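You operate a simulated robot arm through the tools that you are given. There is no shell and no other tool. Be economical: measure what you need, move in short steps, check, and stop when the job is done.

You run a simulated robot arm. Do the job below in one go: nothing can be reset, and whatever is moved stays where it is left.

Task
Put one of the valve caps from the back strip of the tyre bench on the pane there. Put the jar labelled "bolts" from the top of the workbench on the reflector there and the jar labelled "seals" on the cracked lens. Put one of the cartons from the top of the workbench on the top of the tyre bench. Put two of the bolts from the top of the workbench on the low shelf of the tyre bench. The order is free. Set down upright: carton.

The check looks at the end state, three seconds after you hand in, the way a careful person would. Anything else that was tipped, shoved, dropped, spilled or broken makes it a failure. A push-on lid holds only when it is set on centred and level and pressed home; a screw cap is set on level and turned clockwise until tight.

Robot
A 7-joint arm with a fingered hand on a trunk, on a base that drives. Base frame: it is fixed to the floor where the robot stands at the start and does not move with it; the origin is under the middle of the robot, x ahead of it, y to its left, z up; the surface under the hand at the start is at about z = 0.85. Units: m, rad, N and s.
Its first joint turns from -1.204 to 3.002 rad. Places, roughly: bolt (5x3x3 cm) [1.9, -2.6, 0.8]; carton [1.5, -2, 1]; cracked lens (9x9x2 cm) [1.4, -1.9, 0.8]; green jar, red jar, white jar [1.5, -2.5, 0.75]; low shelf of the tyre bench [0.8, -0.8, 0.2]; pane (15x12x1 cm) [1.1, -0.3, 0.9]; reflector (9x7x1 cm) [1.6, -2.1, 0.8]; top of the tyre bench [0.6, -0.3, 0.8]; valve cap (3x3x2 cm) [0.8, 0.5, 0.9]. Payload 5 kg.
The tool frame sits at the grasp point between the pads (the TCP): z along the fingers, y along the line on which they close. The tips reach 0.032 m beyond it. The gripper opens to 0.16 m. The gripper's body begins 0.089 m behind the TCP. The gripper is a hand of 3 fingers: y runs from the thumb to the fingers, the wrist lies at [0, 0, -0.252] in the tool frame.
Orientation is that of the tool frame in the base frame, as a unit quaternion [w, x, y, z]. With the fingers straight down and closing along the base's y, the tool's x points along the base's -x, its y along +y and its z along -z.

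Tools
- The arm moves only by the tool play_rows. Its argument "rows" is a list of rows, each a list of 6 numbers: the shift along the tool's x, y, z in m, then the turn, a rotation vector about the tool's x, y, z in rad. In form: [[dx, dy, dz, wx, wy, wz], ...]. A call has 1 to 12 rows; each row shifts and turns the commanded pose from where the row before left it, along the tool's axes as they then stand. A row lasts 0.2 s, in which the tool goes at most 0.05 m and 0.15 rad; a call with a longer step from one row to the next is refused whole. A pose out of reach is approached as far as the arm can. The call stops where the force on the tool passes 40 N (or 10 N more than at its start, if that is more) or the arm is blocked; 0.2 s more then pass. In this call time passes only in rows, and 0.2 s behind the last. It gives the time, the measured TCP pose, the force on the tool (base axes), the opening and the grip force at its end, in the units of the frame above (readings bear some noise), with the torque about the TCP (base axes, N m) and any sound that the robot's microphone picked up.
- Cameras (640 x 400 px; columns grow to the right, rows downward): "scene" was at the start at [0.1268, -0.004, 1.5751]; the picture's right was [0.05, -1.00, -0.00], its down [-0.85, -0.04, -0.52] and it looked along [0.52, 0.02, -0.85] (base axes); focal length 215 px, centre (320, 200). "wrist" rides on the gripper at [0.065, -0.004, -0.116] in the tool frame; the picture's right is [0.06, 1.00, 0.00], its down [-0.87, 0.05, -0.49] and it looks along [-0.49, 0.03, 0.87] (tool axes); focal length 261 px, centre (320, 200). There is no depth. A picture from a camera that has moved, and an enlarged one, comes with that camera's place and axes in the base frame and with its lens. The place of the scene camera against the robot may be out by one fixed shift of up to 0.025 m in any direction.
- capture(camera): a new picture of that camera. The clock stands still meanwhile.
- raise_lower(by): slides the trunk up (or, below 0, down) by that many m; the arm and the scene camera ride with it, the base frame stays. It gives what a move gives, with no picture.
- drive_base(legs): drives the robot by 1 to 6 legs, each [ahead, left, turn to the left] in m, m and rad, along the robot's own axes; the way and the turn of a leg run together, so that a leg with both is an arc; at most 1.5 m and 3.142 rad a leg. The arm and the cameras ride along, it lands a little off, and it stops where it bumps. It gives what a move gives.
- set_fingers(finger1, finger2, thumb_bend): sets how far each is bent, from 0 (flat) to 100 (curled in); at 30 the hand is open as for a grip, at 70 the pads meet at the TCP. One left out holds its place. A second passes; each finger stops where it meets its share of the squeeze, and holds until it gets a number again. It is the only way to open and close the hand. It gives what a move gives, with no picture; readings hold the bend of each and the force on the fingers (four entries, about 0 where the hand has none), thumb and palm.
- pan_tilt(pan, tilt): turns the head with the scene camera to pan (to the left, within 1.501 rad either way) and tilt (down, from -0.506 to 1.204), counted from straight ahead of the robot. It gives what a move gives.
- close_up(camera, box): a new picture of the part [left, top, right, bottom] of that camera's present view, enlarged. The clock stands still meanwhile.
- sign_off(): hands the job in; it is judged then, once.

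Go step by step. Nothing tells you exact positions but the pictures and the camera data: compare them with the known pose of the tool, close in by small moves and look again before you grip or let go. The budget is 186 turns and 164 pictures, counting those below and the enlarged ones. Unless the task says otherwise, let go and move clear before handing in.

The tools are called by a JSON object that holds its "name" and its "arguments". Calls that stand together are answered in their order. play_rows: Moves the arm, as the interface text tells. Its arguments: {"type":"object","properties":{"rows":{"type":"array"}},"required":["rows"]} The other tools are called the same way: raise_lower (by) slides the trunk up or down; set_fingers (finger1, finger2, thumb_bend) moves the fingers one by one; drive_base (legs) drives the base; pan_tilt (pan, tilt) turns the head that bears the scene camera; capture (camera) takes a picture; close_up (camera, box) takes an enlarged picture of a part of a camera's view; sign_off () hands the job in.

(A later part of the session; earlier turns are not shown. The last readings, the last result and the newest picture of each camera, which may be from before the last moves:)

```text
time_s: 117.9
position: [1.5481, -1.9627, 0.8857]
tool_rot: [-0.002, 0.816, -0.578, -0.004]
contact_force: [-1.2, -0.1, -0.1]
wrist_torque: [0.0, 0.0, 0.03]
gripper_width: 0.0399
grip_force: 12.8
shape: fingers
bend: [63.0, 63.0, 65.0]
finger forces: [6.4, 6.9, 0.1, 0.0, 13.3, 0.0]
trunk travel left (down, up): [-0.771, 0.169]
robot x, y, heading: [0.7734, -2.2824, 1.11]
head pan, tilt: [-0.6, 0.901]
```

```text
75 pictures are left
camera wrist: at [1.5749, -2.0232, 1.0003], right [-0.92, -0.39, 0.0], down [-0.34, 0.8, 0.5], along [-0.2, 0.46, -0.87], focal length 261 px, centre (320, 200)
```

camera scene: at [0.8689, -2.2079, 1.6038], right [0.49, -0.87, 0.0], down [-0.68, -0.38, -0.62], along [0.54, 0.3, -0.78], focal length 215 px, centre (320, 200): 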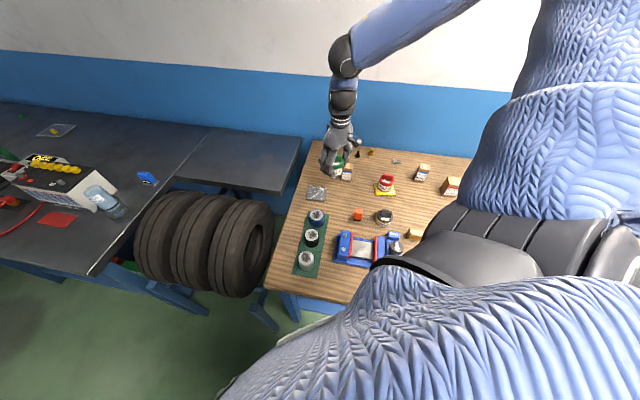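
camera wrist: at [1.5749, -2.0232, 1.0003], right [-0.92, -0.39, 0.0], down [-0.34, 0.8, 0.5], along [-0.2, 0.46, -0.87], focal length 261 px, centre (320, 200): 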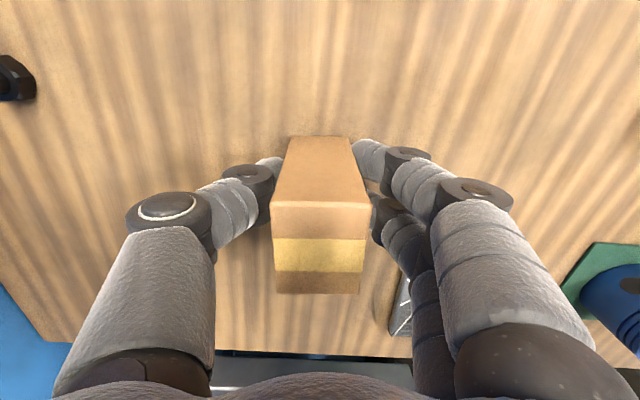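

Carton gripped firmly. Lift with arm and trunk, then retract toward the robot.

{"name": "play_rows", "arguments": {"rows": [[0, 0, -0.02, 0, 0, 0], [0, 0, -0.04, 0, 0, 0]]}}

{"name": "raise_lower", "arguments": {"by": 0.16}}

{"name": "play_rows", "arguments": {"rows": [[0.002, 0.043, 0, 0, 0, 0], [0.002, 0.043, 0, 0, 0, 0], [0.002, 0.043, 0, 0, 0, 0], [0.002, 0.043, 0, 0, 0, 0], [0.002, 0.043, 0, 0, 0, 0], [0.002, 0.043, 0, 0, 0, 0], [0.002, 0.043, 0, 0, 0, 0]]}}

{"name": "capture", "arguments": {"camera": "scene"}}

```text
time_s: 118.5
position: [1.5508, -1.9613, 0.9484]
tool_rot: [-0.002, 0.817, -0.576, -0.003]
contact_force: [-0.8, -0.6, -0.6]
wrist_torque: [0.02, -0.02, 0.03]
gripper_width: 0.0398
grip_force: 13.3
shape: fingers
bend: [63.0, 63.0, 65.0]
finger forces: [6.4, 6.8, 0.0, 0.0, 13.4, 0.0]
trunk travel left (down, up): [-0.771, 0.169]
robot x, y, heading: [0.7769, -2.2849, 1.11]
head pan, tilt: [-0.6, 0.901]
```

```text
time_s: 120.3
position: [1.551, -1.9624, 1.1075]
tool_rot: [-0.001, 0.817, -0.577, -0.005]
contact_force: [1.1, 0.3, 0.3]
wrist_torque: [-0.02, -0.01, -0.03]
gripper_width: 0.0401
grip_force: 13.7
shape: fingers
bend: [63.0, 63.0, 65.0]
finger forces: [6.4, 6.8, 0.0, 0.1, 13.3, 0.0]
trunk travel left (down, up): [-0.931, 0.009]
robot x, y, heading: [0.7717, -2.2862, 1.111]
head pan, tilt: [-0.6, 0.901]
```

```text
time_s: 122.0
position: [1.2802, -2.0678, 1.1088]
tool_rot: [-0.003, 0.817, -0.577, -0.003]
contact_force: [0.5, 0.0, 0.2]
wrist_torque: [-0.04, -0.02, 0.0]
gripper_width: 0.0397
grip_force: 13.5
shape: fingers
bend: [63.0, 63.0, 65.0]
finger forces: [6.7, 6.8, 0.0, 0.0, 13.4, 0.0]
out of reach, approached as far as the arm can: row 7
trunk travel left (down, up): [-0.931, 0.009]
robot x, y, heading: [0.7735, -2.2855, 1.114]
head pan, tilt: [-0.6, 0.901]
```

```text
74 pictures are left
camera scene: at [0.8689, -2.2099, 1.7641], right [0.49, -0.87, 0.0], down [-0.68, -0.38, -0.62], along [0.54, 0.3, -0.78], focal length 215 px, centre (320, 200)
```

scene: 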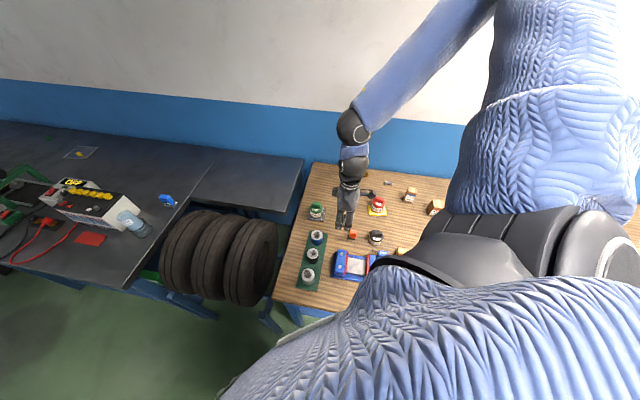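

Arm is tucked. Drive back and along to the tyre bench's right end, where there is free top near the front-right corner.

{"name": "drive_base", "arguments": {"legs": [[-0.128, 0.126, 0], [0.664, 0.726, 0]]}}

{"name": "capture", "arguments": {"camera": "scene"}}

{"name": "capture", "arguments": {"camera": "wrist"}}

```text
time_s: 128.2
position: [0.7398, -1.2097, 1.1074]
tool_rot: [-0.002, 0.821, -0.572, -0.003]
contact_force: [0.0, 0.1, 0.1]
wrist_torque: [-0.02, 0.01, -0.01]
gripper_width: 0.04
grip_force: 13.3
shape: fingers
bend: [63.0, 63.0, 65.0]
finger forces: [6.5, 6.8, 0.0, 0.1, 13.4, 0.1]
trunk travel left (down, up): [-0.931, 0.009]
robot x, y, heading: [0.2366, -1.4346, 1.126]
head pan, tilt: [-0.6, 0.901]
```

```text
73 pictures are left
camera scene: at [0.3312, -1.357, 1.7641], right [0.5, -0.86, 0.0], down [-0.68, -0.39, -0.62], along [0.54, 0.31, -0.78], focal length 215 px, centre (320, 200)
```

scene: 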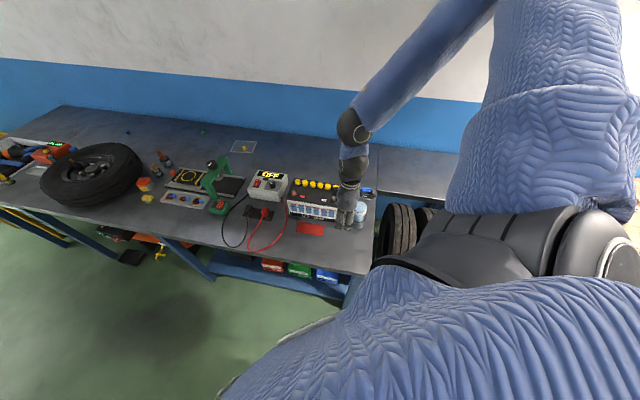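

```text
72 pictures are left
camera wrist: at [0.7669, -1.2692, 1.2218], right [-0.91, -0.41, 0.0], down [-0.35, 0.79, 0.5], along [-0.2, 0.46, -0.87], focal length 261 px, centre (320, 200)
```

wrist: 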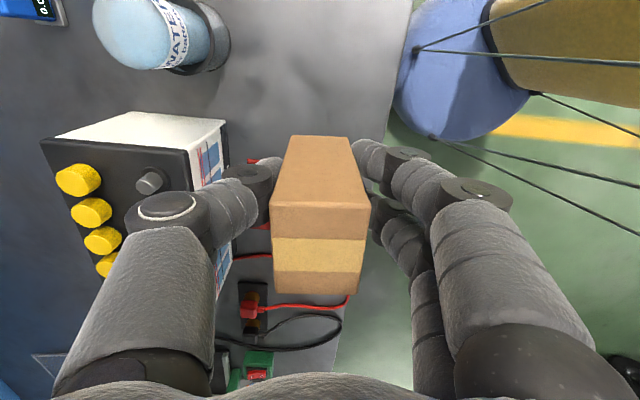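

The spot below is bare bench top, ~10 cm from the edge. Lower by trunk, then check.

{"name": "raise_lower", "arguments": {"by": -0.16}}

{"name": "capture", "arguments": {"camera": "wrist"}}

{"name": "close_up", "arguments": {"camera": "scene", "box": [280, 150, 408, 270]}}

```text
time_s: 130.0
position: [0.74, -1.2099, 0.9481]
tool_rot: [-0.002, 0.821, -0.571, -0.004]
contact_force: [-0.4, -0.4, -0.2]
wrist_torque: [0.01, 0.02, -0.02]
gripper_width: 0.0399
grip_force: 13.4
shape: fingers
bend: [63.0, 63.0, 65.0]
finger forces: [6.5, 6.9, 0.0, 0.0, 13.4, 0.0]
trunk travel left (down, up): [-0.771, 0.169]
robot x, y, heading: [0.2329, -1.4358, 1.125]
head pan, tilt: [-0.6, 0.901]
```

```text
71 pictures are left
camera wrist: at [0.7667, -1.2694, 1.0619], right [-0.91, -0.41, 0.0], down [-0.35, 0.79, 0.5], along [-0.2, 0.46, -0.87], focal length 261 px, centre (320, 200)
```

wrist: 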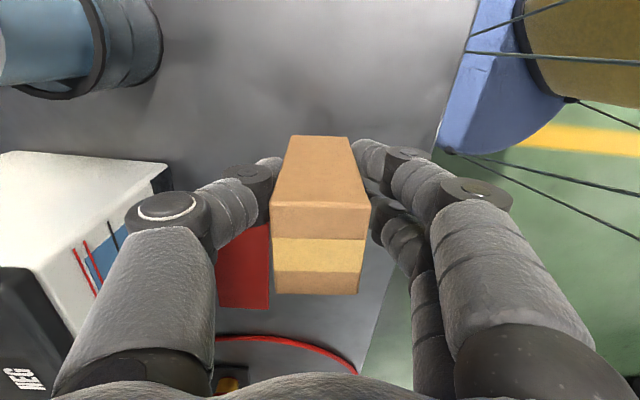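

```text
3.33 times, centred on (344, 210) of scene
camera zoom: at [0.3309, -1.3573, 1.6042], right [0.5, -0.86, 0.0], down [-0.68, -0.39, -0.62], along [0.54, 0.31, -0.78], focal length 717 px, centre (240, 167)
```

zoom: 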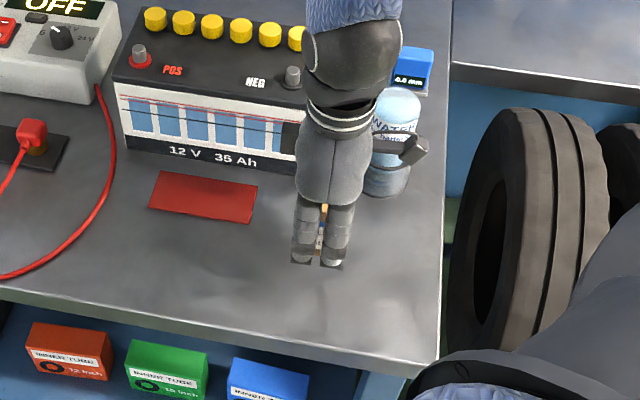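

Clear spot. Lower the rest.

{"name": "raise_lower", "arguments": {"by": -0.043}}

{"name": "raise_lower", "arguments": {"by": -0.003}}

{"name": "raise_lower", "arguments": {"by": -0.002}}

```text
time_s: 130.8
position: [0.7405, -1.2086, 0.9042]
tool_rot: [-0.003, 0.821, -0.571, -0.003]
contact_force: [-0.2, -0.8, -0.5]
wrist_torque: [-0.02, 0.04, 0.01]
gripper_width: 0.04
grip_force: 13.5
shape: fingers
bend: [63.0, 63.0, 65.0]
finger forces: [6.7, 6.7, 0.1, 0.0, 13.5, 0.0]
trunk travel left (down, up): [-0.728, 0.212]
robot x, y, heading: [0.2383, -1.4345, 1.122]
head pan, tilt: [-0.6, 0.901]
```

```text
time_s: 131.4
position: [0.7398, -1.209, 0.9019]
tool_rot: [-0.002, 0.821, -0.571, -0.004]
contact_force: [0.6, -0.4, -0.6]
wrist_torque: [0.03, 0.02, 0.01]
gripper_width: 0.0396
grip_force: 13.5
shape: fingers
bend: [63.0, 63.0, 65.0]
finger forces: [6.6, 6.8, 0.0, 0.0, 13.4, 0.1]
trunk travel left (down, up): [-0.725, 0.215]
robot x, y, heading: [0.2381, -1.435, 1.126]
head pan, tilt: [-0.6, 0.901]
```

```text
time_s: 131.9
position: [0.7396, -1.209, 0.8997]
tool_rot: [-0.002, 0.821, -0.57, -0.004]
contact_force: [0.1, -1.1, -1.5]
wrist_torque: [0.01, 0.0, 0.0]
gripper_width: 0.0399
grip_force: 13.3
shape: fingers
bend: [63.0, 63.0, 65.0]
finger forces: [6.5, 6.7, 0.0, 0.0, 13.4, 0.0]
trunk travel left (down, up): [-0.723, 0.217]
robot x, y, heading: [0.2365, -1.433, 1.125]
head pan, tilt: [-0.6, 0.901]
```

{"name": "raise_lower", "arguments": {"by": -0.002}}

{"name": "raise_lower", "arguments": {"by": -0.002}}

{"name": "raise_lower", "arguments": {"by": -0.002}}

```text
time_s: 132.4
position: [0.7396, -1.2088, 0.8982]
tool_rot: [-0.002, 0.821, -0.571, -0.004]
contact_force: [-0.1, 0.4, -1.4]
wrist_torque: [-0.02, 0.01, 0.02]
gripper_width: 0.0399
grip_force: 13.6
shape: fingers
bend: [63.0, 63.0, 65.0]
finger forces: [6.6, 6.8, 0.0, 0.1, 13.4, 0.0]
trunk travel left (down, up): [-0.721, 0.219]
robot x, y, heading: [0.2356, -1.4318, 1.134]
head pan, tilt: [-0.6, 0.901]
```

```text
time_s: 132.9
position: [0.7401, -1.2088, 0.895]
tool_rot: [-0.002, 0.821, -0.571, -0.004]
contact_force: [0.1, 0.1, -0.8]
wrist_torque: [-0.02, 0.01, -0.01]
gripper_width: 0.0399
grip_force: 13.3
shape: fingers
bend: [63.0, 63.0, 65.0]
finger forces: [6.6, 6.9, 0.0, 0.1, 13.3, 0.0]
trunk travel left (down, up): [-0.719, 0.221]
robot x, y, heading: [0.2336, -1.4318, 1.123]
head pan, tilt: [-0.6, 0.901]
```

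```text
time_s: 133.4
position: [0.7387, -1.209, 0.895]
tool_rot: [-0.002, 0.821, -0.571, -0.004]
contact_force: [0.3, -0.8, 13.1]
wrist_torque: [-0.04, 0.0, 0.0]
gripper_width: 0.0398
grip_force: 15.7
shape: fingers
bend: [64.0, 64.0, 65.0]
finger forces: [7.8, 8.3, 0.0, 0.0, 15.5, 0.0]
trunk travel left (down, up): [-0.717, 0.223]
robot x, y, heading: [0.2326, -1.4335, 1.127]
head pan, tilt: [-0.6, 0.901]
```

Contact. Ease up 1 mm, open a little, rise.

{"name": "raise_lower", "arguments": {"by": 0.001}}

{"name": "set_fingers", "arguments": {"finger1": 60, "finger2": 60, "thumb_bend": 60}}

{"name": "raise_lower", "arguments": {"by": 0.004}}

{"name": "set_fingers", "arguments": {"finger1": 54, "finger2": 54, "thumb_bend": 57}}

{"name": "raise_lower", "arguments": {"by": 0.2}}

{"name": "capture", "arguments": {"camera": "wrist"}}

{"name": "capture", "arguments": {"camera": "scene"}}

```text
time_s: 134.0
position: [0.7398, -1.209, 0.8948]
tool_rot: [-0.002, 0.821, -0.571, -0.003]
contact_force: [-0.3, 0.2, 5.1]
wrist_torque: [0.03, -0.01, -0.02]
gripper_width: 0.0397
grip_force: 15.4
shape: fingers
bend: [64.0, 64.0, 65.0]
finger forces: [7.4, 7.8, 0.0, 0.0, 15.1, 0.0]
trunk travel left (down, up): [-0.718, 0.222]
robot x, y, heading: [0.2371, -1.4325, 1.13]
head pan, tilt: [-0.6, 0.901]
```

```text
time_s: 135.0
position: [0.7398, -1.2079, 0.8941]
tool_rot: [-0.001, 0.821, -0.571, -0.004]
contact_force: [0.8, 1.0, 0.5]
wrist_torque: [0.01, 0.02, -0.02]
gripper_width: 0.0469
grip_force: 0.2
shape: fingers
bend: [60.0, 60.0, 60.0]
finger forces: [0.0, 0.0, 0.0, 0.0, 0.0, 0.0]
trunk travel left (down, up): [-0.718, 0.222]
robot x, y, heading: [0.2352, -1.4341, 1.129]
head pan, tilt: [-0.6, 0.901]
```

```text
time_s: 135.5
position: [0.7392, -1.2079, 0.899]
tool_rot: [-0.001, 0.821, -0.571, -0.005]
contact_force: [1.1, 1.0, -0.5]
wrist_torque: [0.01, 0.03, 0.03]
gripper_width: 0.0469
grip_force: 0.0
shape: fingers
bend: [60.0, 60.0, 60.0]
finger forces: [0.1, 0.0, 0.0, 0.0, 0.0, 0.1]
trunk travel left (down, up): [-0.722, 0.218]
robot x, y, heading: [0.2367, -1.4332, 1.125]
head pan, tilt: [-0.6, 0.901]
```

```text
time_s: 136.5
position: [0.7387, -1.2084, 0.8974]
tool_rot: [-0.002, 0.821, -0.571, -0.003]
contact_force: [-0.4, -0.1, 0.0]
wrist_torque: [0.04, -0.04, -0.05]
gripper_width: 0.0664
grip_force: 0.0
shape: fingers
bend: [54.0, 54.0, 56.0]
finger forces: [0.0, 0.0, 0.0, 0.0, 0.1, 0.0]
trunk travel left (down, up): [-0.722, 0.218]
robot x, y, heading: [0.2342, -1.4325, 1.122]
head pan, tilt: [-0.6, 0.901]
```

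```text
time_s: 138.7
position: [0.7398, -1.209, 1.0985]
tool_rot: [-0.002, 0.821, -0.571, -0.004]
contact_force: [0.5, -0.4, -0.2]
wrist_torque: [-0.02, -0.03, 0.03]
gripper_width: 0.0662
grip_force: 0.0
shape: fingers
bend: [54.0, 54.0, 56.0]
finger forces: [0.1, 0.0, 0.1, 0.1, 0.0, 0.0]
trunk travel left (down, up): [-0.922, 0.018]
robot x, y, heading: [0.2337, -1.4352, 1.122]
head pan, tilt: [-0.6, 0.901]
```

```text
69 pictures are left
camera wrist: at [0.7669, -1.2694, 1.2126], right [-0.91, -0.41, 0.0], down [-0.35, 0.79, 0.5], along [-0.2, 0.46, -0.87], focal length 261 px, centre (320, 200)
```

wrist: 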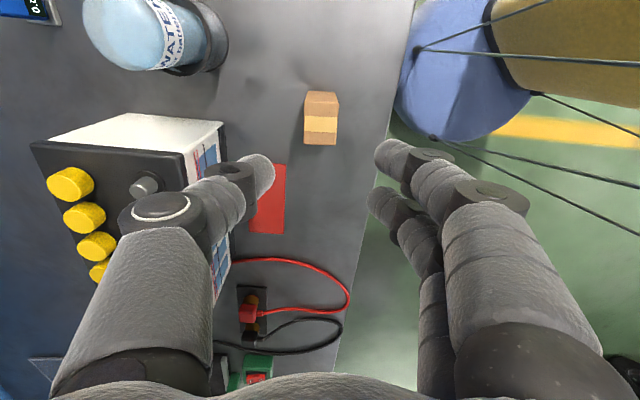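

```text
68 pictures are left
camera scene: at [0.3313, -1.3572, 1.755], right [0.5, -0.86, 0.0], down [-0.68, -0.39, -0.62], along [0.54, 0.31, -0.78], focal length 215 px, centre (320, 200)
```

scene: 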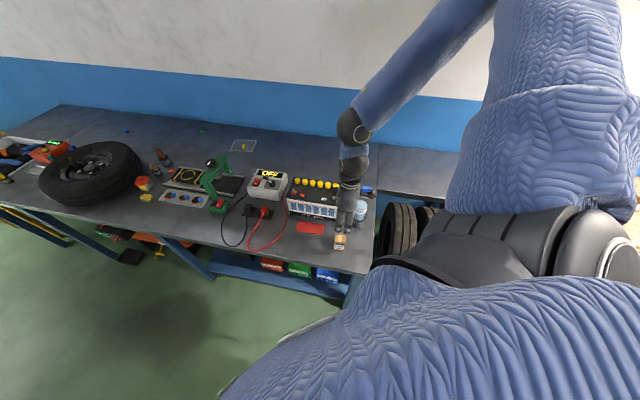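

Carton stands upright on the tyre bench. While here, back off and lower the trunk to inspect the low shelf.

{"name": "drive_base", "arguments": {"legs": [[-0.247, 0.248, 0]]}}

{"name": "raise_lower", "arguments": {"by": -0.6}}

{"name": "pan_tilt", "arguments": {"pan": -0.6, "tilt": 0.8}}

{"name": "capture", "arguments": {"camera": "scene"}}

```text
time_s: 140.9
position: [0.4155, -1.3341, 1.099]
tool_rot: [-0.002, 0.82, -0.572, -0.004]
contact_force: [0.7, 0.3, 0.2]
wrist_torque: [-0.02, -0.02, -0.03]
gripper_width: 0.0667
grip_force: 0.2
shape: fingers
bend: [54.0, 54.0, 56.0]
finger forces: [0.0, 0.0, 0.0, 0.0, 0.0, 0.0]
trunk travel left (down, up): [-0.922, 0.018]
robot x, y, heading: [-0.0891, -1.5595, 1.124]
head pan, tilt: [-0.6, 0.901]
```

```text
refused: -0.6 is not a number from -0.4 to 0.4
```

```text
time_s: 141.6
position: [0.4154, -1.3346, 1.0998]
tool_rot: [-0.003, 0.819, -0.573, -0.003]
contact_force: [-0.3, 0.1, 0.5]
wrist_torque: [0.01, -0.02, -0.02]
gripper_width: 0.0666
grip_force: 0.2
shape: fingers
bend: [54.0, 54.0, 56.0]
finger forces: [0.0, 0.0, 0.0, 0.0, 0.0, 0.1]
trunk travel left (down, up): [-0.922, 0.018]
robot x, y, heading: [-0.0895, -1.555, 1.121]
head pan, tilt: [-0.6, 0.799]
```

```text
67 pictures are left
camera scene: at [0.0099, -1.4786, 1.7631], right [0.5, -0.87, 0.0], down [-0.62, -0.36, -0.7], along [0.6, 0.35, -0.72], focal length 215 px, centre (320, 200)
```

scene: 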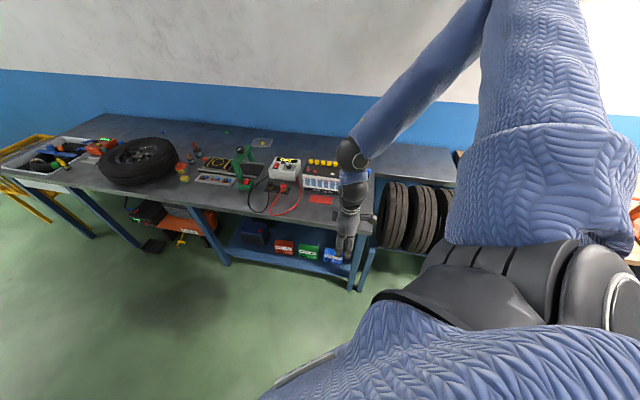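

{"name": "close_up", "arguments": {"camera": "scene", "box": [200, 190, 380, 300]}}

{"name": "raise_lower", "arguments": {"by": -0.4}}

{"name": "pan_tilt", "arguments": {"pan": -0.4, "tilt": 0.75}}

{"name": "capture", "arguments": {"camera": "scene"}}

```text
3.56 times, centred on (290, 245) of scene
camera zoom: at [0.0099, -1.4786, 1.7631], right [0.5, -0.87, 0.0], down [-0.62, -0.36, -0.7], along [0.6, 0.35, -0.72], focal length 765 px, centre (427, 40)
```

zoom: 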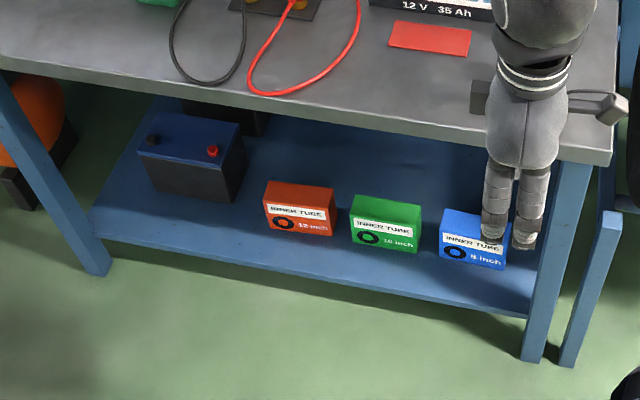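

```text
time_s: 145.4
position: [0.4158, -1.3341, 0.7001]
tool_rot: [-0.003, 0.82, -0.572, -0.004]
contact_force: [0.1, -0.1, 0.4]
wrist_torque: [0.02, 0.01, 0.01]
gripper_width: 0.0664
grip_force: 0.0
shape: fingers
bend: [54.0, 54.0, 56.0]
finger forces: [0.0, 0.0, 0.0, 0.0, 0.0, 0.1]
trunk travel left (down, up): [-0.522, 0.418]
robot x, y, heading: [-0.091, -1.5586, 1.123]
head pan, tilt: [-0.6, 0.799]
```

```text
time_s: 146.2
position: [0.4161, -1.3341, 0.6984]
tool_rot: [-0.001, 0.82, -0.573, -0.004]
contact_force: [0.4, 0.0, -0.3]
wrist_torque: [0.02, -0.02, -0.02]
gripper_width: 0.0662
grip_force: 0.1
shape: fingers
bend: [54.0, 54.0, 56.0]
finger forces: [0.0, 0.0, 0.1, 0.1, 0.0, 0.1]
trunk travel left (down, up): [-0.522, 0.418]
robot x, y, heading: [-0.0895, -1.5555, 1.127]
head pan, tilt: [-0.4, 0.75]
```

```text
65 pictures are left
camera scene: at [0.0029, -1.4638, 1.367], right [0.66, -0.75, 0.0], down [-0.51, -0.45, -0.73], along [0.55, 0.48, -0.68], focal length 215 px, centre (320, 200)
```

scene: 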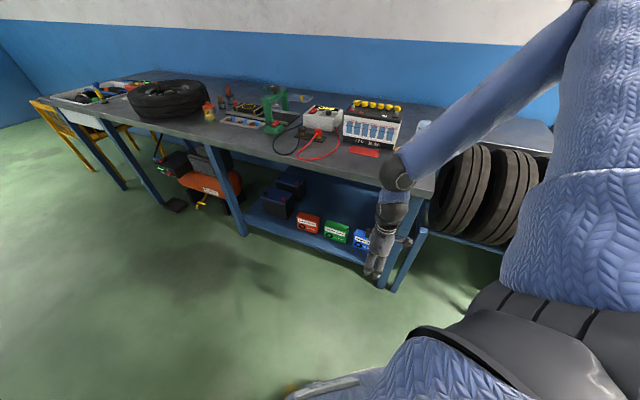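

Shelf top is at z ≈ 0.25, its front edge flush with the bench, with a free front strip and a gap between battery and red box. Now raise up and go back to the workbench for a bolt.

{"name": "raise_lower", "arguments": {"by": 0.4}}

{"name": "drive_base", "arguments": {"legs": [[-0.825, -0.816, 0], [0.402, -0.406, 0]]}}

{"name": "pan_tilt", "arguments": {"pan": -0.7, "tilt": 0.9}}

{"name": "capture", "arguments": {"camera": "scene"}}

{"name": "capture", "arguments": {"camera": "wrist"}}

```text
time_s: 150.0
position: [0.4149, -1.3352, 1.0995]
tool_rot: [-0.002, 0.82, -0.573, -0.004]
contact_force: [0.4, -0.5, -0.5]
wrist_torque: [-0.02, 0.0, 0.0]
gripper_width: 0.0667
grip_force: 0.0
shape: fingers
bend: [54.0, 54.0, 56.0]
finger forces: [0.0, 0.0, 0.1, 0.1, 0.0, 0.1]
trunk travel left (down, up): [-0.922, 0.018]
robot x, y, heading: [-0.0885, -1.5565, 1.126]
head pan, tilt: [-0.4, 0.75]
```

```text
time_s: 158.6
position: [1.3022, -2.2395, 1.0978]
tool_rot: [-0.002, 0.825, -0.566, -0.003]
contact_force: [-0.1, 0.2, -0.5]
wrist_torque: [-0.03, 0.01, 0.0]
gripper_width: 0.0666
grip_force: 0.0
shape: fingers
bend: [54.0, 54.0, 56.0]
finger forces: [0.1, 0.1, 0.1, 0.1, 0.0, 0.0]
trunk travel left (down, up): [-0.922, 0.018]
robot x, y, heading: [0.7974, -2.4734, 1.138]
head pan, tilt: [-0.4, 0.75]
```

```text
time_s: 159.4
position: [1.3026, -2.2408, 1.0995]
tool_rot: [-0.001, 0.824, -0.567, -0.004]
contact_force: [0.6, 0.9, 0.1]
wrist_torque: [0.0, -0.01, -0.01]
gripper_width: 0.0666
grip_force: 0.1
shape: fingers
bend: [54.0, 54.0, 56.0]
finger forces: [0.0, 0.1, 0.1, 0.0, 0.0, 0.0]
trunk travel left (down, up): [-0.922, 0.018]
robot x, y, heading: [0.8038, -2.4719, 1.137]
head pan, tilt: [-0.7, 0.901]
```

```text
64 pictures are left
camera scene: at [0.8989, -2.3995, 1.7551], right [0.42, -0.91, 0.0], down [-0.71, -0.33, -0.62], along [0.56, 0.26, -0.78], focal length 215 px, centre (320, 200)
```

scene: 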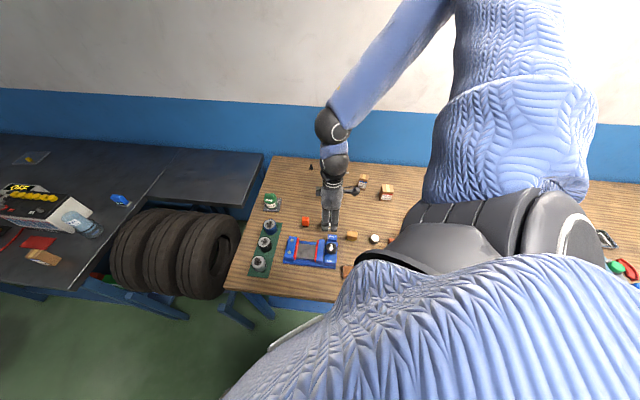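

```text
63 pictures are left
camera wrist: at [1.3302, -2.3002, 1.2128], right [-0.91, -0.42, 0.0], down [-0.36, 0.79, 0.5], along [-0.21, 0.45, -0.87], focal length 261 px, centre (320, 200)
```

wrist: 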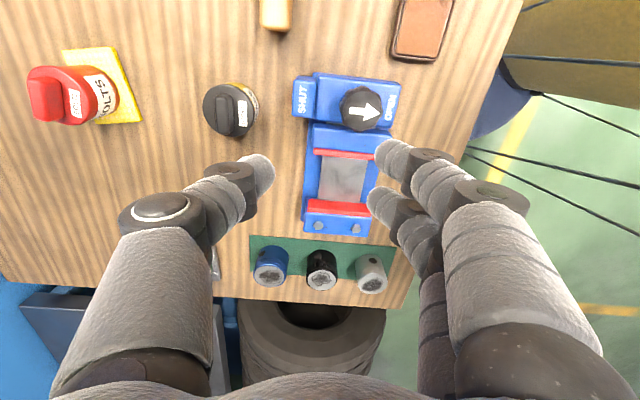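

The carton on the tyre bench looks odd at the picture's edge; check it.

{"name": "close_up", "arguments": {"camera": "scene", "box": [0, 200, 110, 290]}}

{"name": "pan_tilt", "arguments": {"pan": 0.3, "tilt": 0.6}}

{"name": "capture", "arguments": {"camera": "scene"}}

```text
4.44 times, centred on (55, 245) of scene
camera zoom: at [0.8989, -2.3995, 1.7551], right [0.42, -0.91, 0.0], down [-0.71, -0.33, -0.62], along [0.56, 0.26, -0.78], focal length 956 px, centre (1498, 0)
```

zoom: 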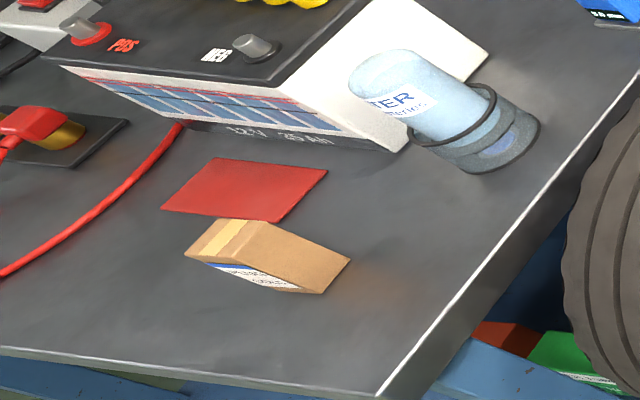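

```text
time_s: 160.7
position: [1.3023, -2.2399, 1.0987]
tool_rot: [-0.002, 0.824, -0.567, -0.004]
contact_force: [0.1, -0.3, 0.3]
wrist_torque: [0.0, 0.01, 0.02]
gripper_width: 0.0663
grip_force: 0.1
shape: fingers
bend: [54.0, 54.0, 56.0]
finger forces: [0.1, 0.1, 0.0, 0.0, 0.0, 0.0]
trunk travel left (down, up): [-0.922, 0.018]
robot x, y, heading: [0.8014, -2.4724, 1.142]
head pan, tilt: [0.3, 0.6]
```

```text
61 pictures are left
camera scene: at [0.8424, -2.3439, 1.7799], right [0.99, -0.13, 0.0], down [-0.08, -0.56, -0.82], along [0.11, 0.82, -0.57], focal length 215 px, centre (320, 200)
```

scene: 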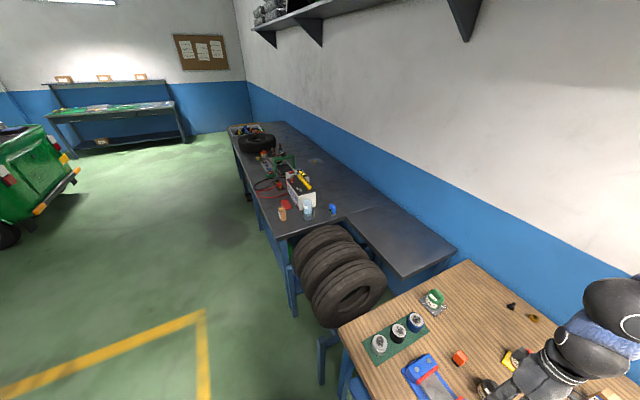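

The carton is standing (bottle beside it leans the same way in this wide view). Move a little closer to the workbench and swing over the rear bolt.

{"name": "drive_base", "arguments": {"legs": [[0.063, -0.065, 0]]}}

{"name": "play_rows", "arguments": {"rows": [[0, -0.045, 0.005, 0, 0, 0], [0, -0.045, 0.005, 0, 0, 0], [0, -0.045, 0.005, 0, 0, 0], [0, -0.045, 0.005, 0, 0, 0], [0, -0.045, 0.01, 0, 0, 0], [0, -0.045, 0.01, 0, 0, 0], [0, -0.035, 0.01, 0, 0, 0]]}}

{"name": "capture", "arguments": {"camera": "wrist"}}

```text
time_s: 161.8
position: [1.3909, -2.2081, 1.0977]
tool_rot: [-0.001, 0.824, -0.566, -0.004]
contact_force: [0.3, -0.5, 0.1]
wrist_torque: [0.01, 0.01, -0.02]
gripper_width: 0.0664
grip_force: 0.2
shape: fingers
bend: [54.0, 54.0, 56.0]
finger forces: [0.0, 0.1, 0.0, 0.1, 0.0, 0.1]
trunk travel left (down, up): [-0.922, 0.018]
robot x, y, heading: [0.8927, -2.4368, 1.14]
head pan, tilt: [0.3, 0.6]
```

```text
time_s: 163.4
position: [1.6769, -2.1002, 1.0473]
tool_rot: [-0.001, 0.825, -0.565, -0.004]
contact_force: [-0.3, 0.4, -0.3]
wrist_torque: [0.0, 0.03, -0.01]
gripper_width: 0.0669
grip_force: 0.1
shape: fingers
bend: [54.0, 54.0, 56.0]
finger forces: [0.1, 0.1, 0.1, 0.0, 0.0, 0.1]
trunk travel left (down, up): [-0.922, 0.018]
robot x, y, heading: [0.8901, -2.4402, 1.138]
head pan, tilt: [0.3, 0.6]
```

```text
60 pictures are left
camera wrist: at [1.704, -2.1613, 1.1606], right [-0.91, -0.42, 0.0], down [-0.36, 0.79, 0.5], along [-0.21, 0.45, -0.87], focal length 261 px, centre (320, 200)
```

wrist: 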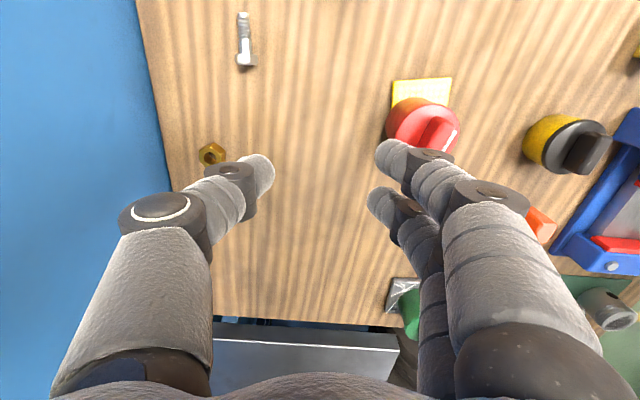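

Bolt lies along the bench direction at about (1.777, -2.141); closing across it suits the present yaw, with ~2 cm to the wall behind the thumb. Narrow the fingers and move over it.

{"name": "set_fingers", "arguments": {"finger1": 59, "finger2": 59, "thumb_bend": 59}}

{"name": "play_rows", "arguments": {"rows": [[0.025, -0.026, 0.015, 0, 0, 0], [0.025, -0.026, 0.015, 0, 0, 0], [0.024, -0.026, 0.015, 0, 0, 0]]}}

{"name": "capture", "arguments": {"camera": "wrist"}}

```text
time_s: 164.4
position: [1.6744, -2.101, 1.047]
tool_rot: [-0.001, 0.825, -0.565, -0.004]
contact_force: [0.7, -0.3, 0.4]
wrist_torque: [0.03, 0.01, -0.02]
gripper_width: 0.0521
grip_force: 0.1
shape: fingers
bend: [59.0, 59.0, 59.0]
finger forces: [0.0, 0.1, 0.0, 0.0, 0.0, 0.0]
trunk travel left (down, up): [-0.922, 0.018]
robot x, y, heading: [0.8893, -2.438, 1.136]
head pan, tilt: [0.3, 0.6]
```

```text
time_s: 165.2
position: [1.7747, -2.1389, 1.0027]
tool_rot: [-0.002, 0.825, -0.565, -0.005]
contact_force: [0.2, 0.2, -0.5]
wrist_torque: [-0.02, -0.01, 0.0]
gripper_width: 0.0517
grip_force: 0.1
shape: fingers
bend: [59.0, 59.0, 59.0]
finger forces: [0.1, 0.0, 0.1, 0.0, 0.0, 0.1]
trunk travel left (down, up): [-0.922, 0.018]
robot x, y, heading: [0.8846, -2.4376, 1.134]
head pan, tilt: [0.3, 0.6]
```

```text
59 pictures are left
camera wrist: at [1.8021, -2.1998, 1.1165], right [-0.91, -0.42, 0.0], down [-0.36, 0.79, 0.5], along [-0.21, 0.45, -0.87], focal length 261 px, centre (320, 200)
```

wrist: 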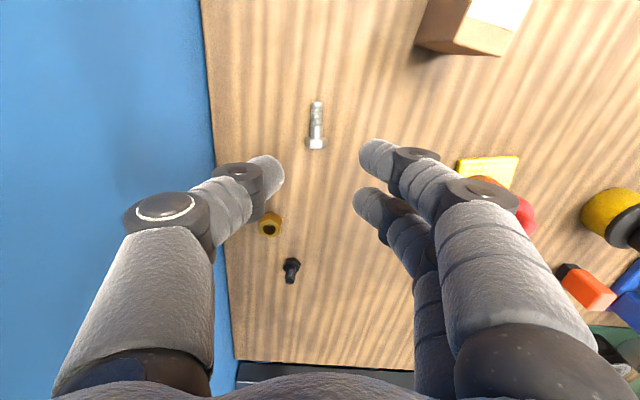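

Centred. Go down.

{"name": "play_rows", "arguments": {"rows": [[0, -0.002, 0, 0, 0, 0]]}}

{"name": "raise_lower", "arguments": {"by": -0.115}}

{"name": "capture", "arguments": {"camera": "wrist"}}

```text
time_s: 165.6
position: [1.7758, -2.1397, 1.0033]
tool_rot: [-0.002, 0.825, -0.565, -0.004]
contact_force: [0.1, 0.7, -0.2]
wrist_torque: [0.0, 0.01, 0.01]
gripper_width: 0.052
grip_force: 0.1
shape: fingers
bend: [59.0, 59.0, 59.0]
finger forces: [0.0, 0.0, 0.0, 0.0, 0.1, 0.1]
trunk travel left (down, up): [-0.922, 0.018]
robot x, y, heading: [0.8879, -2.4411, 1.135]
head pan, tilt: [0.3, 0.6]
```

```text
time_s: 167.1
position: [1.7745, -2.1379, 0.8881]
tool_rot: [-0.003, 0.825, -0.566, -0.003]
contact_force: [1.2, 0.6, 0.5]
wrist_torque: [-0.01, -0.02, 0.04]
gripper_width: 0.0517
grip_force: 0.1
shape: fingers
bend: [59.0, 59.0, 59.0]
finger forces: [0.0, 0.0, 0.0, 0.0, 0.0, 0.0]
trunk travel left (down, up): [-0.807, 0.133]
robot x, y, heading: [0.8862, -2.4354, 1.139]
head pan, tilt: [0.3, 0.6]
```

```text
58 pictures are left
camera wrist: at [1.8026, -2.199, 1.0026], right [-0.91, -0.42, 0.0], down [-0.36, 0.79, 0.5], along [-0.21, 0.45, -0.87], focal length 261 px, centre (320, 200)
```

wrist: 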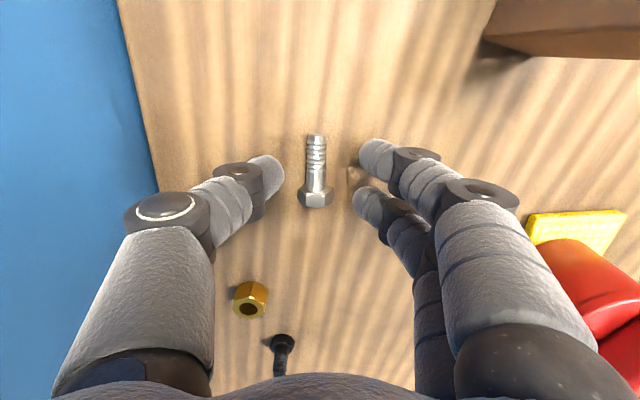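

{"name": "raise_lower", "arguments": {"by": -0.009}}

{"name": "raise_lower", "arguments": {"by": -0.003}}

```text
time_s: 167.7
position: [1.775, -2.1384, 0.8793]
tool_rot: [-0.003, 0.825, -0.565, -0.003]
contact_force: [0.3, -0.9, 5.9]
wrist_torque: [-0.02, -0.19, -0.04]
gripper_width: 0.0514
grip_force: 2.8
shape: fingers
bend: [59.0, 59.0, 59.0]
finger forces: [0.6, 0.1, 0.1, 0.0, 5.0, 0.1]
trunk travel left (down, up): [-0.798, 0.142]
robot x, y, heading: [0.8855, -2.4363, 1.137]
head pan, tilt: [0.3, 0.6]
```

```text
time_s: 168.2
position: [1.7739, -2.1388, 0.8792]
tool_rot: [-0.003, 0.824, -0.567, -0.003]
contact_force: [2.2, -5.4, 29.0]
wrist_torque: [-0.27, -0.44, -0.14]
gripper_width: 0.0513
grip_force: 14.0
shape: fingers
bend: [60.0, 59.0, 59.0]
finger forces: [8.1, 3.7, 0.1, 0.1, 17.3, 0.1]
trunk travel left (down, up): [-0.795, 0.145]
robot x, y, heading: [0.8839, -2.4406, 1.133]
head pan, tilt: [0.3, 0.6]
```

Tips on the table. Ease up 3.5 mm and close.

{"name": "raise_lower", "arguments": {"by": 0.0035}}

{"name": "set_fingers", "arguments": {"finger1": 67, "finger2": 67, "thumb_bend": 67}}

{"name": "capture", "arguments": {"camera": "wrist"}}

```text
time_s: 168.7
position: [1.7738, -2.1393, 0.8795]
tool_rot: [-0.002, 0.825, -0.565, -0.004]
contact_force: [0.5, -0.4, 5.8]
wrist_torque: [0.05, -0.25, 0.04]
gripper_width: 0.052
grip_force: 2.6
shape: fingers
bend: [59.0, 59.0, 59.0]
finger forces: [0.2, 0.0, 0.0, 0.0, 5.5, 0.0]
trunk travel left (down, up): [-0.798, 0.142]
robot x, y, heading: [0.8852, -2.4375, 1.139]
head pan, tilt: [0.3, 0.6]
```

```text
time_s: 169.7
position: [1.7759, -2.1383, 0.8804]
tool_rot: [-0.002, 0.824, -0.566, -0.004]
contact_force: [0.2, -0.6, 0.3]
wrist_torque: [0.0, -0.01, 0.02]
gripper_width: 0.0226
grip_force: 0.4
shape: fingers
bend: [67.0, 67.0, 67.0]
finger forces: [0.1, 0.2, 0.0, 0.1, 0.1, 0.1]
trunk travel left (down, up): [-0.798, 0.142]
robot x, y, heading: [0.8884, -2.4363, 1.144]
head pan, tilt: [0.3, 0.6]
```

```text
57 pictures are left
camera wrist: at [1.8027, -2.1991, 0.9939], right [-0.91, -0.42, 0.0], down [-0.36, 0.79, 0.5], along [-0.21, 0.45, -0.87], focal length 261 px, centre (320, 200)
```

wrist: 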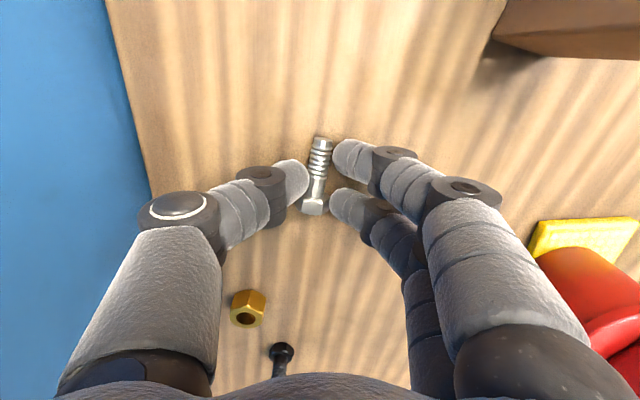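

{"name": "raise_lower", "arguments": {"by": -0.0015}}

{"name": "set_fingers", "arguments": {"finger1": 73, "finger2": 72, "thumb_bend": 73}}

{"name": "capture", "arguments": {"camera": "wrist"}}

```text
time_s: 170.2
position: [1.7751, -2.1376, 0.8782]
tool_rot: [-0.003, 0.825, -0.566, -0.004]
contact_force: [0.4, 0.4, 2.0]
wrist_torque: [0.01, -0.01, 0.04]
gripper_width: 0.0223
grip_force: 1.0
shape: fingers
bend: [67.0, 67.0, 67.0]
finger forces: [0.0, 1.2, 0.0, 0.0, 0.7, 0.0]
trunk travel left (down, up): [-0.797, 0.143]
robot x, y, heading: [0.8886, -2.4382, 1.14]
head pan, tilt: [0.3, 0.6]
```

```text
time_s: 171.2
position: [1.7741, -2.1391, 0.8785]
tool_rot: [-0.001, 0.825, -0.566, -0.004]
contact_force: [0.0, -0.5, 1.4]
wrist_torque: [0.0, 0.0, -0.01]
gripper_width: 0.0141
grip_force: 7.9
shape: fingers
bend: [72.0, 70.0, 69.0]
finger forces: [3.5, 4.3, 0.1, 0.1, 8.1, 0.2]
trunk travel left (down, up): [-0.797, 0.143]
robot x, y, heading: [0.8901, -2.4403, 1.138]
head pan, tilt: [0.3, 0.6]
```

```text
56 pictures are left
camera wrist: at [1.8027, -2.1991, 0.9924], right [-0.91, -0.42, 0.0], down [-0.36, 0.79, 0.5], along [-0.21, 0.45, -0.87], focal length 261 px, centre (320, 200)
```

wrist: 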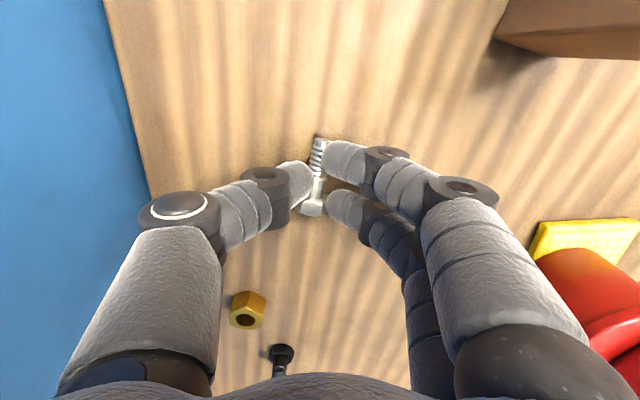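

Both fingers and thumb press the shank (≈8 N). Firm up slightly and lift.

{"name": "set_fingers", "arguments": {"finger1": 75, "finger2": 74, "thumb_bend": 74}}

{"name": "raise_lower", "arguments": {"by": 0.03}}

{"name": "capture", "arguments": {"camera": "wrist"}}

```text
time_s: 172.2
position: [1.7747, -2.1389, 0.878]
tool_rot: [-0.003, 0.824, -0.566, -0.004]
contact_force: [-0.5, -0.2, 2.5]
wrist_torque: [-0.08, 0.04, -0.06]
gripper_width: 0.0133
grip_force: 11.1
shape: fingers
bend: [73.0, 72.0, 69.0]
finger forces: [6.7, 5.6, 0.1, 0.1, 10.7, 0.0]
trunk travel left (down, up): [-0.797, 0.143]
robot x, y, heading: [0.8875, -2.439, 1.138]
head pan, tilt: [0.3, 0.6]
```

```text
time_s: 173.0
position: [1.7752, -2.1381, 0.9077]
tool_rot: [-0.002, 0.825, -0.565, -0.003]
contact_force: [-0.2, -0.8, 0.0]
wrist_torque: [0.01, 0.0, 0.01]
gripper_width: 0.0041
grip_force: 0.0
shape: fingers
bend: [74.0, 73.0, 72.0]
finger forces: [0.0, 0.0, 0.0, 0.0, 0.0, 0.1]
trunk travel left (down, up): [-0.827, 0.113]
robot x, y, heading: [0.8906, -2.4385, 1.134]
head pan, tilt: [0.3, 0.6]
```

```text
55 pictures are left
camera wrist: at [1.8032, -2.199, 1.0217], right [-0.91, -0.42, 0.0], down [-0.36, 0.79, 0.5], along [-0.21, 0.45, -0.87], focal length 261 px, centre (320, 200)
```

wrist: 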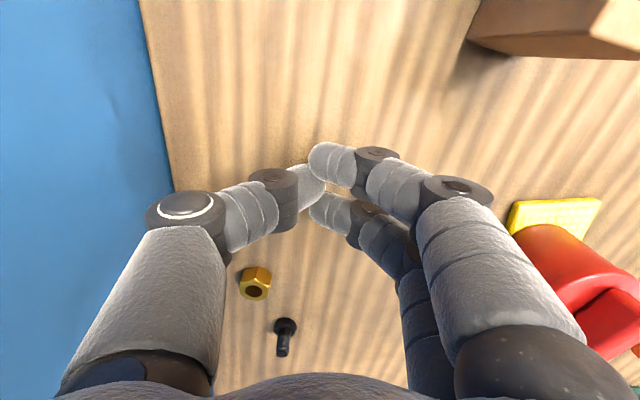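

It slipped out under the tips. Open above and look.

{"name": "raise_lower", "arguments": {"by": 0.03}}

{"name": "set_fingers", "arguments": {"finger1": 60, "finger2": 60, "thumb_bend": 60}}

{"name": "capture", "arguments": {"camera": "wrist"}}

{"name": "close_up", "arguments": {"camera": "wrist", "box": [270, 90, 370, 190]}}

```text
time_s: 173.7
position: [1.7747, -2.1396, 0.9384]
tool_rot: [-0.002, 0.825, -0.565, -0.004]
contact_force: [1.2, -0.6, 0.5]
wrist_torque: [-0.03, 0.02, 0.02]
gripper_width: 0.0041
grip_force: 0.0
shape: fingers
bend: [74.0, 73.0, 72.0]
finger forces: [0.0, 0.0, 0.1, 0.0, 0.1, 0.1]
trunk travel left (down, up): [-0.857, 0.083]
robot x, y, heading: [0.8857, -2.4388, 1.138]
head pan, tilt: [0.3, 0.6]
```

```text
time_s: 174.7
position: [1.7758, -2.1388, 0.9387]
tool_rot: [-0.002, 0.825, -0.565, -0.005]
contact_force: [-0.4, 0.0, 0.7]
wrist_torque: [-0.02, -0.01, 0.0]
gripper_width: 0.047
grip_force: 0.0
shape: fingers
bend: [60.0, 60.0, 60.0]
finger forces: [0.0, 0.0, 0.1, 0.0, 0.0, 0.1]
trunk travel left (down, up): [-0.857, 0.083]
robot x, y, heading: [0.891, -2.441, 1.137]
head pan, tilt: [0.3, 0.6]
```

```text
54 pictures are left
camera wrist: at [1.8029, -2.199, 1.0523], right [-0.91, -0.42, 0.0], down [-0.36, 0.79, 0.5], along [-0.21, 0.45, -0.87], focal length 261 px, centre (320, 200)
```

wrist: 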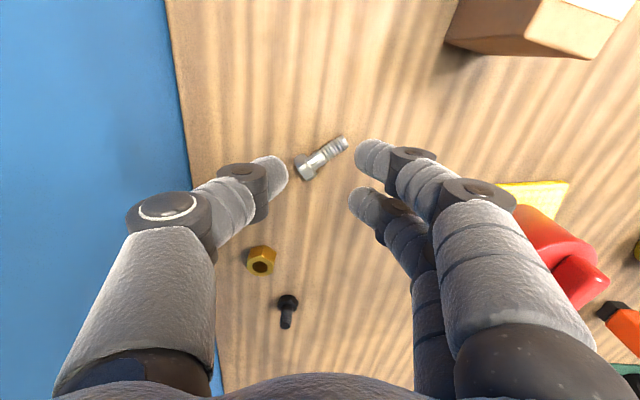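

```text
4.00 times, centred on (320, 140) of wrist
camera zoom: at [1.8029, -2.199, 1.0523], right [-0.91, -0.42, 0.0], down [-0.36, 0.79, 0.5], along [-0.21, 0.45, -0.87], focal length 1043 px, centre (320, 440)
```

zoom: 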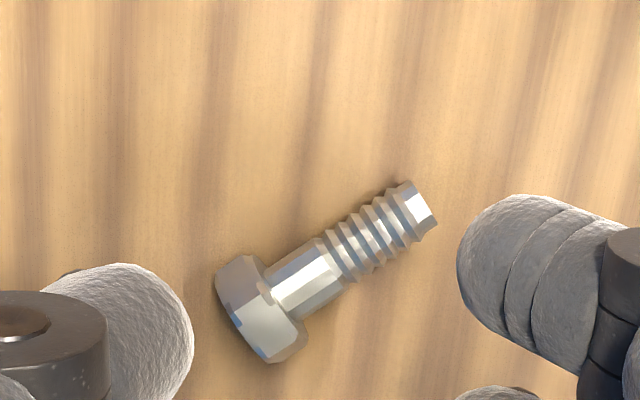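

The bolt merely turned on the table. I rotate the hand to be square to it, with the shank's middle at the grasp centre.

{"name": "play_rows", "arguments": {"rows": [[-0.003, 0.007, 0, 0, 0, 0], [0, 0, 0, 0, 0, 0.15], [0, 0, 0, 0, 0, 0.15], [0, 0, 0, 0, 0, 0.15], [0, 0, 0, 0, 0, 0.15], [0, 0, 0, 0, 0, 0.15], [0, 0, 0, 0, 0, 0.15]]}}

{"name": "capture", "arguments": {"camera": "wrist"}}

```text
time_s: 176.3
position: [1.7671, -2.1394, 0.9376]
tool_rot: [-0.001, -0.496, 0.868, 0.003]
contact_force: [-0.2, -0.4, 0.2]
wrist_torque: [-0.01, -0.01, -0.01]
gripper_width: 0.0469
grip_force: 0.1
shape: fingers
bend: [60.0, 60.0, 60.0]
finger forces: [0.0, 0.0, 0.0, 0.0, 0.1, 0.0]
trunk travel left (down, up): [-0.857, 0.083]
robot x, y, heading: [0.8877, -2.4397, 1.136]
head pan, tilt: [0.3, 0.6]
```

```text
52 pictures are left
camera wrist: at [1.7383, -2.1977, 1.0523], right [-0.89, 0.45, 0.01], down [0.4, 0.77, 0.5], along [0.22, 0.44, -0.87], focal length 261 px, centre (320, 200)
```

wrist: 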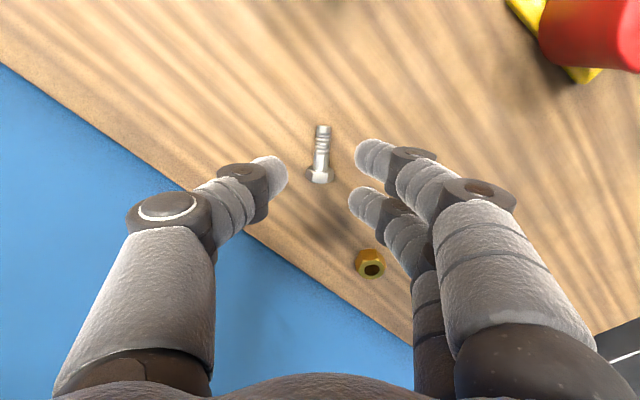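

Aligned. Descend and pre-close at the table.

{"name": "play_rows", "arguments": {"rows": [[0.002, 0.002, 0, 0, 0, 0]]}}

{"name": "raise_lower", "arguments": {"by": -0.055}}

{"name": "set_fingers", "arguments": {"finger1": 66, "finger2": 66, "thumb_bend": 66}}

{"name": "raise_lower", "arguments": {"by": -0.006}}

{"name": "capture", "arguments": {"camera": "wrist"}}

```text
time_s: 176.7
position: [1.7642, -2.1387, 0.9382]
tool_rot: [0.001, -0.496, 0.868, 0.004]
contact_force: [-0.6, 0.1, -1.0]
wrist_torque: [0.02, -0.04, 0.01]
gripper_width: 0.047
grip_force: 0.1
shape: fingers
bend: [60.0, 60.0, 60.0]
finger forces: [0.0, 0.1, 0.0, 0.1, 0.1, 0.0]
trunk travel left (down, up): [-0.857, 0.083]
robot x, y, heading: [0.8881, -2.4395, 1.135]
head pan, tilt: [0.3, 0.6]
```

```text
time_s: 177.7
position: [1.7651, -2.1397, 0.8835]
tool_rot: [0.001, -0.496, 0.868, 0.004]
contact_force: [0.3, -0.7, 0.2]
wrist_torque: [0.02, 0.01, -0.01]
gripper_width: 0.0466
grip_force: 0.2
shape: fingers
bend: [60.0, 60.0, 60.0]
finger forces: [0.0, 0.0, 0.0, 0.0, 0.0, 0.0]
trunk travel left (down, up): [-0.802, 0.138]
robot x, y, heading: [0.8898, -2.438, 1.137]
head pan, tilt: [0.3, 0.6]
```

```text
time_s: 178.7
position: [1.7646, -2.1384, 0.8819]
tool_rot: [0.0, -0.496, 0.868, 0.004]
contact_force: [-0.4, -0.1, -0.3]
wrist_torque: [0.03, 0.0, 0.0]
gripper_width: 0.0258
grip_force: 0.0
shape: fingers
bend: [66.0, 66.0, 66.0]
finger forces: [0.0, 0.0, 0.1, 0.0, 0.0, 0.0]
trunk travel left (down, up): [-0.802, 0.138]
robot x, y, heading: [0.8909, -2.4391, 1.137]
head pan, tilt: [0.3, 0.6]
```

```text
time_s: 179.2
position: [1.7653, -2.1398, 0.8761]
tool_rot: [0.001, -0.496, 0.868, 0.005]
contact_force: [0.8, 0.6, -0.1]
wrist_torque: [-0.01, 0.01, 0.04]
gripper_width: 0.0259
grip_force: 0.1
shape: fingers
bend: [66.0, 66.0, 66.0]
finger forces: [0.1, 0.0, 0.1, 0.0, 0.0, 0.0]
trunk travel left (down, up): [-0.796, 0.144]
robot x, y, heading: [0.889, -2.4364, 1.136]
head pan, tilt: [0.3, 0.6]
```

```text
51 pictures are left
camera wrist: at [1.7355, -2.1985, 0.9912], right [-0.89, 0.45, 0.01], down [0.4, 0.77, 0.5], along [0.22, 0.44, -0.87], focal length 261 px, centre (320, 200)
```

wrist: 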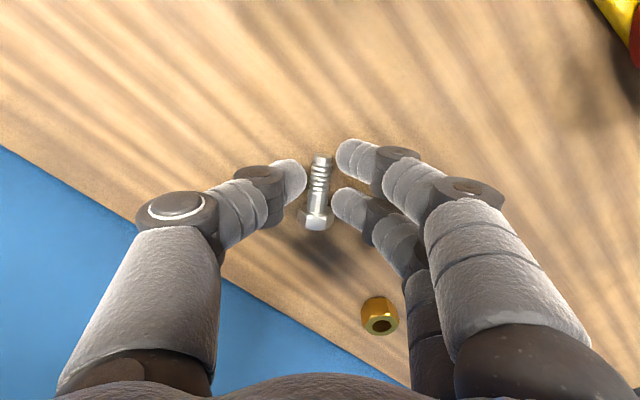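

{"name": "raise_lower", "arguments": {"by": -0.002}}

{"name": "raise_lower", "arguments": {"by": -0.0015}}

```text
time_s: 179.8
position: [1.7642, -2.1393, 0.8766]
tool_rot: [0.0, -0.496, 0.868, 0.005]
contact_force: [0.8, -2.7, 13.4]
wrist_torque: [-0.25, -0.31, -0.01]
gripper_width: 0.0256
grip_force: 6.5
shape: fingers
bend: [66.0, 66.0, 66.0]
finger forces: [1.0, 0.2, 0.0, 0.1, 12.5, 0.1]
trunk travel left (down, up): [-0.794, 0.146]
robot x, y, heading: [0.8924, -2.4385, 1.137]
head pan, tilt: [0.3, 0.6]
```

```text
time_s: 180.3
position: [1.7641, -2.1385, 0.8741]
tool_rot: [0.002, -0.496, 0.868, 0.004]
contact_force: [4.6, -1.6, 27.9]
wrist_torque: [-0.44, -0.48, 0.0]
gripper_width: 0.0255
grip_force: 14.1
shape: fingers
bend: [66.0, 66.0, 67.0]
finger forces: [3.1, 1.2, 0.0, 0.1, 23.7, 0.0]
trunk travel left (down, up): [-0.792, 0.148]
robot x, y, heading: [0.8888, -2.4388, 1.141]
head pan, tilt: [0.3, 0.6]
```

Pressed on the table; now close while down.

{"name": "set_fingers", "arguments": {"finger1": 72, "finger2": 72, "thumb_bend": 73}}

{"name": "capture", "arguments": {"camera": "wrist"}}

```text
time_s: 181.3
position: [1.763, -2.1384, 0.8738]
tool_rot: [0.001, -0.497, 0.868, 0.004]
contact_force: [-1.8, -0.7, 6.0]
wrist_torque: [-0.04, 0.04, -0.02]
gripper_width: 0.0169
grip_force: 11.3
shape: fingers
bend: [71.0, 71.0, 71.0]
finger forces: [5.4, 4.7, 0.0, 0.0, 12.6, 0.0]
trunk travel left (down, up): [-0.792, 0.148]
robot x, y, heading: [0.8884, -2.4404, 1.141]
head pan, tilt: [0.3, 0.6]
```

```text
50 pictures are left
camera wrist: at [1.7351, -2.1986, 0.9879], right [-0.89, 0.45, 0.01], down [0.4, 0.77, 0.5], along [0.22, 0.44, -0.87], focal length 261 px, centre (320, 200)
```

wrist: 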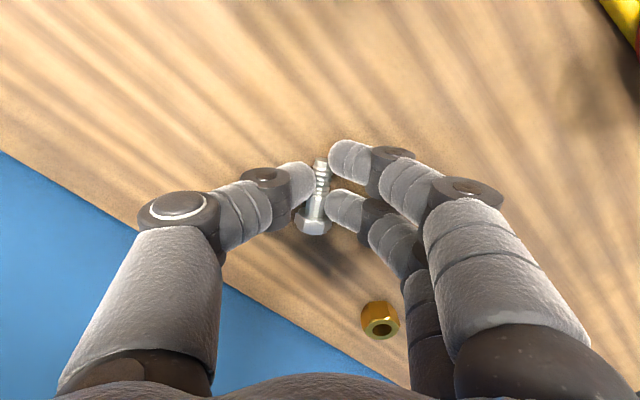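

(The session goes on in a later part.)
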